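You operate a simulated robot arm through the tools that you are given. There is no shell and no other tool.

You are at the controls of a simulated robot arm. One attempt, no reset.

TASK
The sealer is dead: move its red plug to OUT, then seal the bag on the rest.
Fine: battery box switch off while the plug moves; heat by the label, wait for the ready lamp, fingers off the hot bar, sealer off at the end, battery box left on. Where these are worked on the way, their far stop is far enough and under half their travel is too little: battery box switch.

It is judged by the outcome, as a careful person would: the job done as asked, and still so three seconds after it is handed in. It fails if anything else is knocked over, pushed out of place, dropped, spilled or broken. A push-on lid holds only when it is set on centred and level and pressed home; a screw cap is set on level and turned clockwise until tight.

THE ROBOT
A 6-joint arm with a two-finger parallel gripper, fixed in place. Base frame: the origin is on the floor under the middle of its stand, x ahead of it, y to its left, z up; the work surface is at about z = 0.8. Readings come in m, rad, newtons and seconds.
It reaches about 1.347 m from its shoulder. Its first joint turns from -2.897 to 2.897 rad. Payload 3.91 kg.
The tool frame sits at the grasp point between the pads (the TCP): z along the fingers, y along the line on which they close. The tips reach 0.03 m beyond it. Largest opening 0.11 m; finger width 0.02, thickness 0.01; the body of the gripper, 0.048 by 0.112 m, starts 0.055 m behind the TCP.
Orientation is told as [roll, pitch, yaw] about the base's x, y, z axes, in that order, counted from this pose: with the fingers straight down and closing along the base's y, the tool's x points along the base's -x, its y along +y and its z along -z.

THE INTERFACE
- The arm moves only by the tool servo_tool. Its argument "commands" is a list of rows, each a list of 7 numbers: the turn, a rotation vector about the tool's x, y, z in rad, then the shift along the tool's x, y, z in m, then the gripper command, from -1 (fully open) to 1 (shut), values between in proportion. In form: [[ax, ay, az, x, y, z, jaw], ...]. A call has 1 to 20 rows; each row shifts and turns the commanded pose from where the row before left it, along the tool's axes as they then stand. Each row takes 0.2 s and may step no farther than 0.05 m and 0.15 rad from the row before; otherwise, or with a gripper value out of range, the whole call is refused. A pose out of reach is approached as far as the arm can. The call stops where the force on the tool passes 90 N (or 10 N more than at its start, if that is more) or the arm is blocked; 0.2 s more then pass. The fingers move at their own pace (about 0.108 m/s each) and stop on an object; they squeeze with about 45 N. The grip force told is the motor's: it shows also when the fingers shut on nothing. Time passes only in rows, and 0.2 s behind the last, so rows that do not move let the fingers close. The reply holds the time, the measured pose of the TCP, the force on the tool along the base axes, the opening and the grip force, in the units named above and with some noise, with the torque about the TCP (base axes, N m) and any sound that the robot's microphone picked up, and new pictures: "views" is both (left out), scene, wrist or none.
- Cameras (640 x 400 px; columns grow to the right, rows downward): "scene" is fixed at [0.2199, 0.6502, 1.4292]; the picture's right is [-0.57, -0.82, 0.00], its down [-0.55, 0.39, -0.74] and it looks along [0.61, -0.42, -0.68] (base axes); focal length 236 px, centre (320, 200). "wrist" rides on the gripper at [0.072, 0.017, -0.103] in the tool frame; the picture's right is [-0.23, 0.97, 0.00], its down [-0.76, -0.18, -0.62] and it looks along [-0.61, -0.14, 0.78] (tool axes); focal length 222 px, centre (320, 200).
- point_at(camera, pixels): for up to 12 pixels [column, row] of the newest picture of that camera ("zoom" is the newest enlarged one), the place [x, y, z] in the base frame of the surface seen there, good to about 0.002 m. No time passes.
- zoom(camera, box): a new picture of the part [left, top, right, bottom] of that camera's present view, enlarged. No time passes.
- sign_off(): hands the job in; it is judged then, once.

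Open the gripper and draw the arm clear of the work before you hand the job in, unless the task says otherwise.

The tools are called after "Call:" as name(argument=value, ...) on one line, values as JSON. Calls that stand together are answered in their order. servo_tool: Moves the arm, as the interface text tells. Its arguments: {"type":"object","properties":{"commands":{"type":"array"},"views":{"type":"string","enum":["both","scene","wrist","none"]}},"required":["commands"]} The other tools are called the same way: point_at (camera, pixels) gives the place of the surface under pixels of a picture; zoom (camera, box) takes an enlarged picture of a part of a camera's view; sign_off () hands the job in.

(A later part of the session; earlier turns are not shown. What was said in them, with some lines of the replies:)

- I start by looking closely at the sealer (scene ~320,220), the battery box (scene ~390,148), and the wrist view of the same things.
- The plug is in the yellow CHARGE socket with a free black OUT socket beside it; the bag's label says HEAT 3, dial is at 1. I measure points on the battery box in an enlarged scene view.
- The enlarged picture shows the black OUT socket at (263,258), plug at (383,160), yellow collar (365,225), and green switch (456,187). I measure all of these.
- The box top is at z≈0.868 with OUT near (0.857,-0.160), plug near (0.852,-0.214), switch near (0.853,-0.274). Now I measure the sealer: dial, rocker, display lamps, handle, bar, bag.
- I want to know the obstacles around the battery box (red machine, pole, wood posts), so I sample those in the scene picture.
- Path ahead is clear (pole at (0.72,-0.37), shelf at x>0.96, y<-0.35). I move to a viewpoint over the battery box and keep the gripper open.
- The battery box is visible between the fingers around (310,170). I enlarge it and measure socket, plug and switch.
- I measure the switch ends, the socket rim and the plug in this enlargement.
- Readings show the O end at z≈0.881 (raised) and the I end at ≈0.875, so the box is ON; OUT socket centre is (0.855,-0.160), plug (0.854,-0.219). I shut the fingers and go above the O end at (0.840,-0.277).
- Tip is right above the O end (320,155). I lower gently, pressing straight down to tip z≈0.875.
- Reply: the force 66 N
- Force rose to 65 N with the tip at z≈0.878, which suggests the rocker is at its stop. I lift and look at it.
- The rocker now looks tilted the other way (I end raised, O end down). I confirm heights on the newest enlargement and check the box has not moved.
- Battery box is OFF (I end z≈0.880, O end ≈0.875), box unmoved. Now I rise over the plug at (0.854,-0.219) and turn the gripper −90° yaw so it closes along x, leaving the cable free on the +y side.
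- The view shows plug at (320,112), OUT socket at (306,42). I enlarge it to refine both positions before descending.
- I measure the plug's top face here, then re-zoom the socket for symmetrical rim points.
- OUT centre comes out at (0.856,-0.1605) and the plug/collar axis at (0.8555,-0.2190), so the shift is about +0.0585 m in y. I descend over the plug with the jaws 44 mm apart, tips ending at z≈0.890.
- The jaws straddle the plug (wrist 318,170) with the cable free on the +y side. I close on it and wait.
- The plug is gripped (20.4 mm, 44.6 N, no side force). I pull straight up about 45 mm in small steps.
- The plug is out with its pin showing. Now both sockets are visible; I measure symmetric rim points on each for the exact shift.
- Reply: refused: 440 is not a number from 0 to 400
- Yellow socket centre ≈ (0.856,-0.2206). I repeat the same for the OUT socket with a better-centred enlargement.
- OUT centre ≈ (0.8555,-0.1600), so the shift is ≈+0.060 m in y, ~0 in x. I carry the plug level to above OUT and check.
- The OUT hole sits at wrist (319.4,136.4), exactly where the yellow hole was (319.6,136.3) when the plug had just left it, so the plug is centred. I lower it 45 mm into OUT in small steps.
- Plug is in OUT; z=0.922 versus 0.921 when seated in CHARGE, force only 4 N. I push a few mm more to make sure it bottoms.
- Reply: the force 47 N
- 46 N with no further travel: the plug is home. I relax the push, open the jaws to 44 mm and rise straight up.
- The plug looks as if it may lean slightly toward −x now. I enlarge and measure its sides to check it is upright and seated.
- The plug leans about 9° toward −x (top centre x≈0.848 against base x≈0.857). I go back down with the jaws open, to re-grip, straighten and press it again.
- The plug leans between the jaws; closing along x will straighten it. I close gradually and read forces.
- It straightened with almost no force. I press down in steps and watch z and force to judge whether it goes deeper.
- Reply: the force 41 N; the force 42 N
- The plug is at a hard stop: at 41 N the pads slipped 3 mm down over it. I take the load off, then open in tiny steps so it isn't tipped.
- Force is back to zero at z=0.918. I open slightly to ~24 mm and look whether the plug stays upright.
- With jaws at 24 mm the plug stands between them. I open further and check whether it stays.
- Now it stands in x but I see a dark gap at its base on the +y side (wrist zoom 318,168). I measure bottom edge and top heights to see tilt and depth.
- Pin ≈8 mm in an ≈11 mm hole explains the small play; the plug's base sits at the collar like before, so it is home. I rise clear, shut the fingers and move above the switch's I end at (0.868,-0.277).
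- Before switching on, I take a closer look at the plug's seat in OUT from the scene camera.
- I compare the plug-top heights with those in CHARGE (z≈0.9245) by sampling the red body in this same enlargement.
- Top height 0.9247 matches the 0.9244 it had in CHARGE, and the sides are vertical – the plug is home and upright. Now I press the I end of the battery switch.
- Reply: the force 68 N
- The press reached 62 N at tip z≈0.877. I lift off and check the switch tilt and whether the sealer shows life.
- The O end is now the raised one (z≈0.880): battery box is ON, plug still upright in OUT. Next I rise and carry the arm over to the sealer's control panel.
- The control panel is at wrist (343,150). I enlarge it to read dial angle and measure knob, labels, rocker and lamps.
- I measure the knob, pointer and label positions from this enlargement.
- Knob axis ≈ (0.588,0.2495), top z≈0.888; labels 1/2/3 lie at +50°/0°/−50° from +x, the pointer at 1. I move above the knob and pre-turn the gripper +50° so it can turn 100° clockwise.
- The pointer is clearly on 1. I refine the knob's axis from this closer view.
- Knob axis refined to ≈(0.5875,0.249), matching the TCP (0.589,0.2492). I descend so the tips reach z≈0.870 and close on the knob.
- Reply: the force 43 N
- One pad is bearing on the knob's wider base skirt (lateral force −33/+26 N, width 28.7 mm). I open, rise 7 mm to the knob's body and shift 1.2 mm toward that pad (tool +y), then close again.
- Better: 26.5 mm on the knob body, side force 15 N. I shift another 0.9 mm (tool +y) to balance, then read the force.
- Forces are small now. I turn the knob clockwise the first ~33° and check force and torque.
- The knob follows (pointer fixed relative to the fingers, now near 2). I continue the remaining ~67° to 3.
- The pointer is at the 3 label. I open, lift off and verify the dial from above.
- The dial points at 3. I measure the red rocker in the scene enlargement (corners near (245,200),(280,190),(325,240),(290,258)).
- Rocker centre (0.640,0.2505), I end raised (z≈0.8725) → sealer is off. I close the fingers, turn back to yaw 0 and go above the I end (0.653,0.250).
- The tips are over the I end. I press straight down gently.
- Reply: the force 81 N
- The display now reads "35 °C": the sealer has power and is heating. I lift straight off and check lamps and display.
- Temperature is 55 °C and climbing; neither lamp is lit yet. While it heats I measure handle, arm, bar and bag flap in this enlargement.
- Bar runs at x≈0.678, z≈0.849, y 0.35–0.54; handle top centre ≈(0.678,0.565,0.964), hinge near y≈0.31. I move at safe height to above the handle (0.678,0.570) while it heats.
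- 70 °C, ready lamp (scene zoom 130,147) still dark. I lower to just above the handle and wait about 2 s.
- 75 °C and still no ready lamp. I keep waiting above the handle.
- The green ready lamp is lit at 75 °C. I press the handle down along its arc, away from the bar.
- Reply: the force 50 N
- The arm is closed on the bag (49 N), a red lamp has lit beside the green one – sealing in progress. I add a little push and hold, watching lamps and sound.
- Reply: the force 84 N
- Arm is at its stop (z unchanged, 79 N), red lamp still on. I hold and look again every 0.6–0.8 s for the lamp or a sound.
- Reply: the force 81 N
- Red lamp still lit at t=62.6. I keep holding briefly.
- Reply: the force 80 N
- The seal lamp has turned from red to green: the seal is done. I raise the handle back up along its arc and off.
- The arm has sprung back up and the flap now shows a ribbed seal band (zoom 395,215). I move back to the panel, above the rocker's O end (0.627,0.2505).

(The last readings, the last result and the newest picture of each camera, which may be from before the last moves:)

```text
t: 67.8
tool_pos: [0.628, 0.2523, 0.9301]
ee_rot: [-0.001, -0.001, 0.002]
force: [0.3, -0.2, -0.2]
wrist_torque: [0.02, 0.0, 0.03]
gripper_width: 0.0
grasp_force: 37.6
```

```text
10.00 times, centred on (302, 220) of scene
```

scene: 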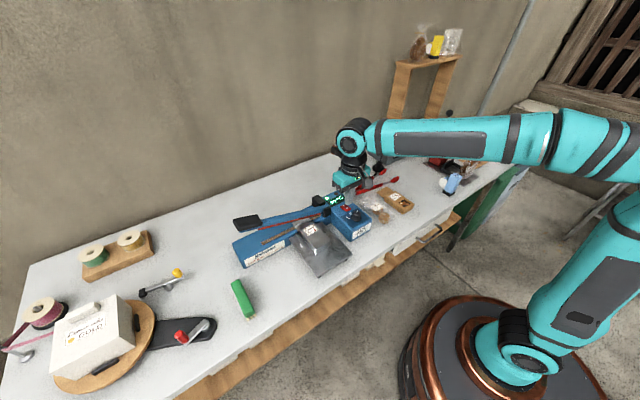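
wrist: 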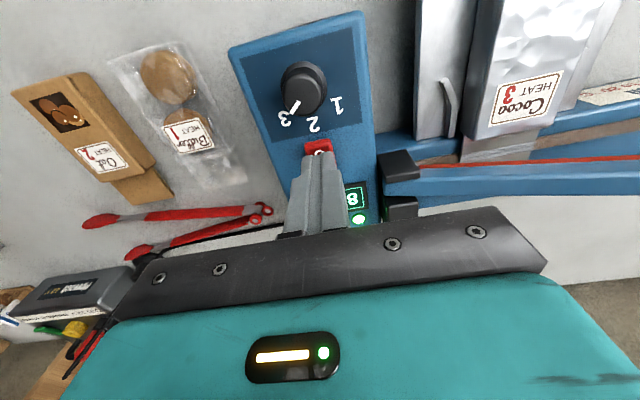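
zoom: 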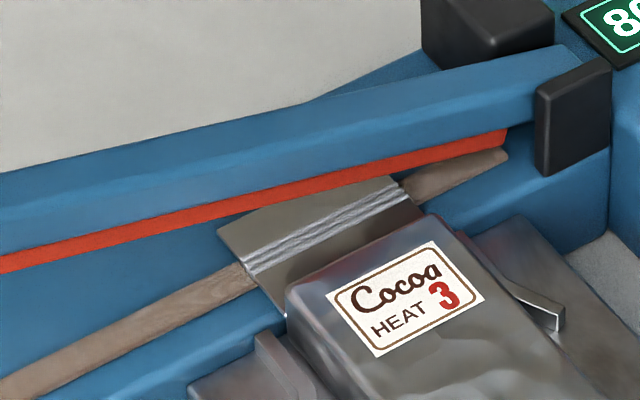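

The seal shows as a full crimped line across the flap. The tips are over the O end; I press down to switch the sealer off.

Call:
servo_tool(commands=[[0, 0, 0, 0.0005, -0.001, 0.015, 1], [0, 0, 0, 0, 0, 0.009, 1], [0, 0, 0, 0, 0, 0.003, 1], [0, 0, 0, 0, 0, 0.003, 1], [0, 0, 0, 0, 0, 0.0015, 1], [0, 0, 0, 0, 0, 0, 1]])

Call:
zoom(camera="scene", box=[310, 170, 390, 220])

```text
t: 69.2
tool_pos: [0.628, 0.2525, 0.9001]
ee_rot: [0.0, -0.005, 0.002]
force: [0.4, 0.4, 37.2]
wrist_torque: [-0.02, -0.39, 0.36]
gripper_width: 0.0002
grasp_force: 37.8
```

scene: 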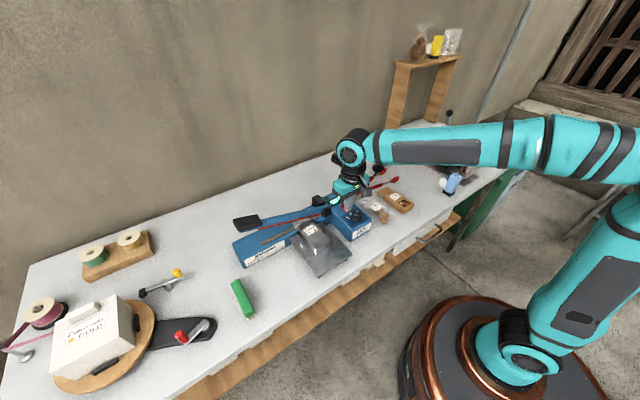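
wrist: 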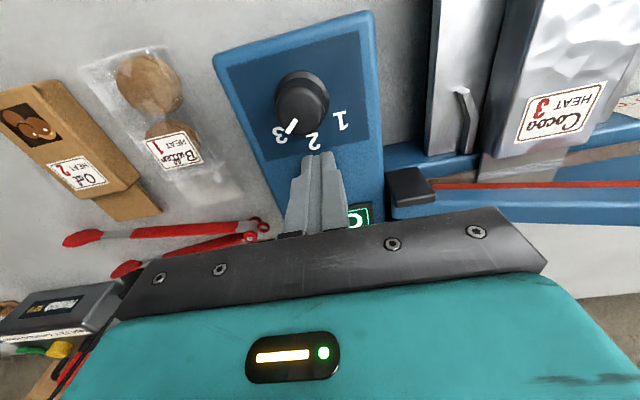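

```text
8.00 times, centred on (350, 195) of scene
```

zoom: 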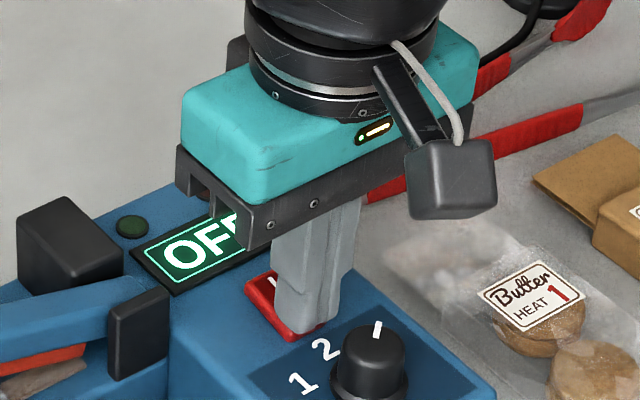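

The display reads OFF. I give it a final small push to the stop, then lift off, back away toward the base at height and open the gripper.

Call:
servo_tool(commands=[[0, 0, 0, 0, 0, 0.0015, 1], [0, 0, 0, 0, 0, 0, 1], [0, 0, 0, 0, 0, -0.008, 1], [0, 0, 0, 0, 0, -0.03, 1], [0, 0, 0, 0, 0, -0.045, 1], [0, 0, 0, 0, 0, -0.045, 1], [0, 0, 0, 0, 0, -0.045, 1], [0, 0, 0, 0.03, -0.03, -0.02, -1], [0, 0, 0, 0.03, -0.03, -0.02, -1], [0, 0, 0, 0.03, -0.03, -0.02, -1], [0, 0, 0, 0.03, -0.03, -0.02, -1], [0, 0, 0, 0, 0, 0, -1]])

Call:
zoom(camera="scene", box=[310, 180, 390, 230])

Call:
zoom(camera="scene", box=[358, 117, 422, 157])

Call:
zoom(camera="scene", box=[220, 170, 420, 295])

```text
t: 71.8
tool_pos: [0.5055, 0.1299, 1.149]
ee_rot: [-0.002, 0.0, 0.002]
force: [0.4, 0.4, 0.5]
wrist_torque: [-0.02, -0.01, 0.01]
gripper_width: 0.1102
grasp_force: 0.1
```

scene: 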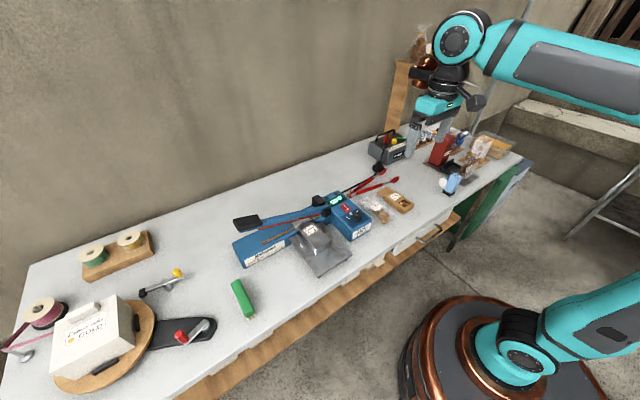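
wrist: 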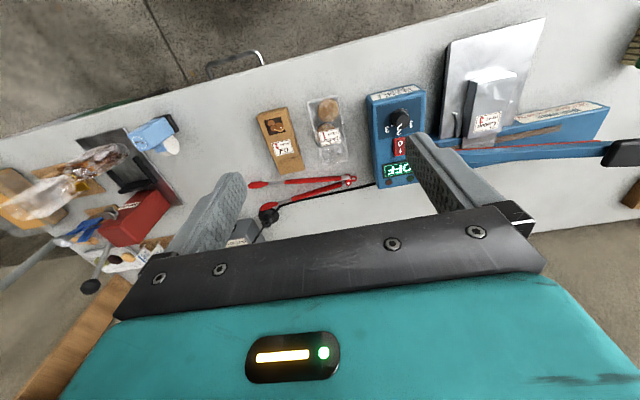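

```text
8.00 times, centred on (350, 205) of scene
```

zoom: 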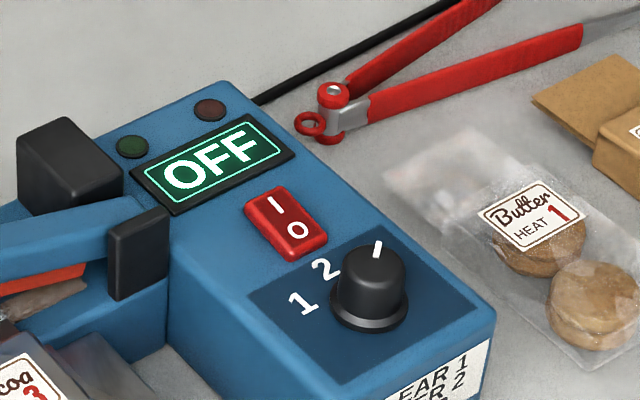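

```text
10.00 times, centred on (390, 137) of scene
```

zoom: 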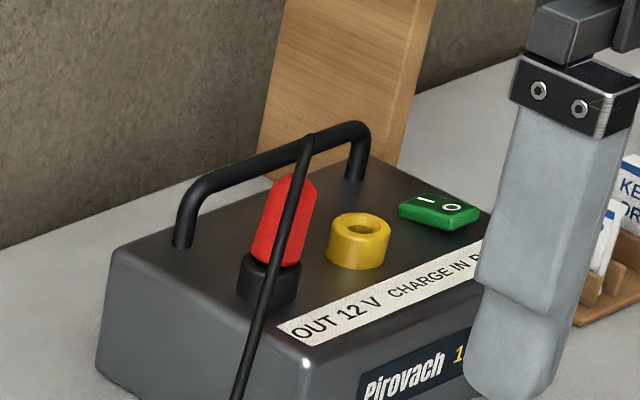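

```text
3.20 times, centred on (320, 232) of scene
```

zoom: 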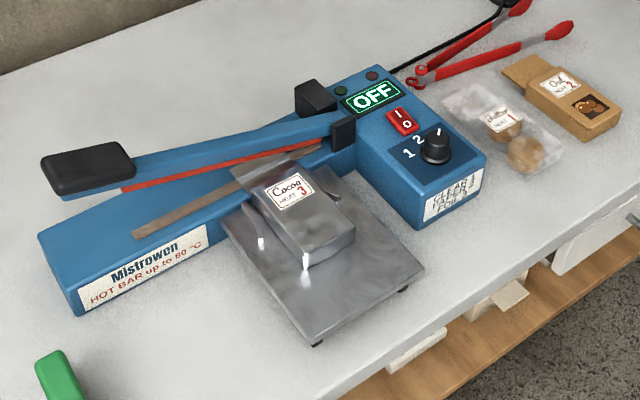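

Final check: the sealer shows OFF with its I end raised. The battery switch is on, with its O end raised. The plug stands in OUT, the bag is sealed on the rest and nothing else has moved. The gripper is open and clear, so I hand the job in.

Call:
sign_off()

```text
The job is handed in.
```

The red plug is now in OUT and the Cocoa bag on the rest is sealed, with a crimped line right across its flap. I've handed the job in.

- **Plug:** I switched the battery box off before moving the plug and back on afterwards. The plug is pushed fully home. It has a little play in the OUT socket and leaned on the first try, so I straightened it and pressed it in again. The sealer then powered up normally.
- **Seal:** I set the dial to 3, as the bag's label says, and pressed the handle once the green ready lamp lit at 75 °C. I held it down until the second lamp turned from red to green. The fingers touched only the handle.
- **At the end:** The sealer is off, the battery box is on, and nothing else looked moved in the last pictures. The gripper is open and clear of the work.
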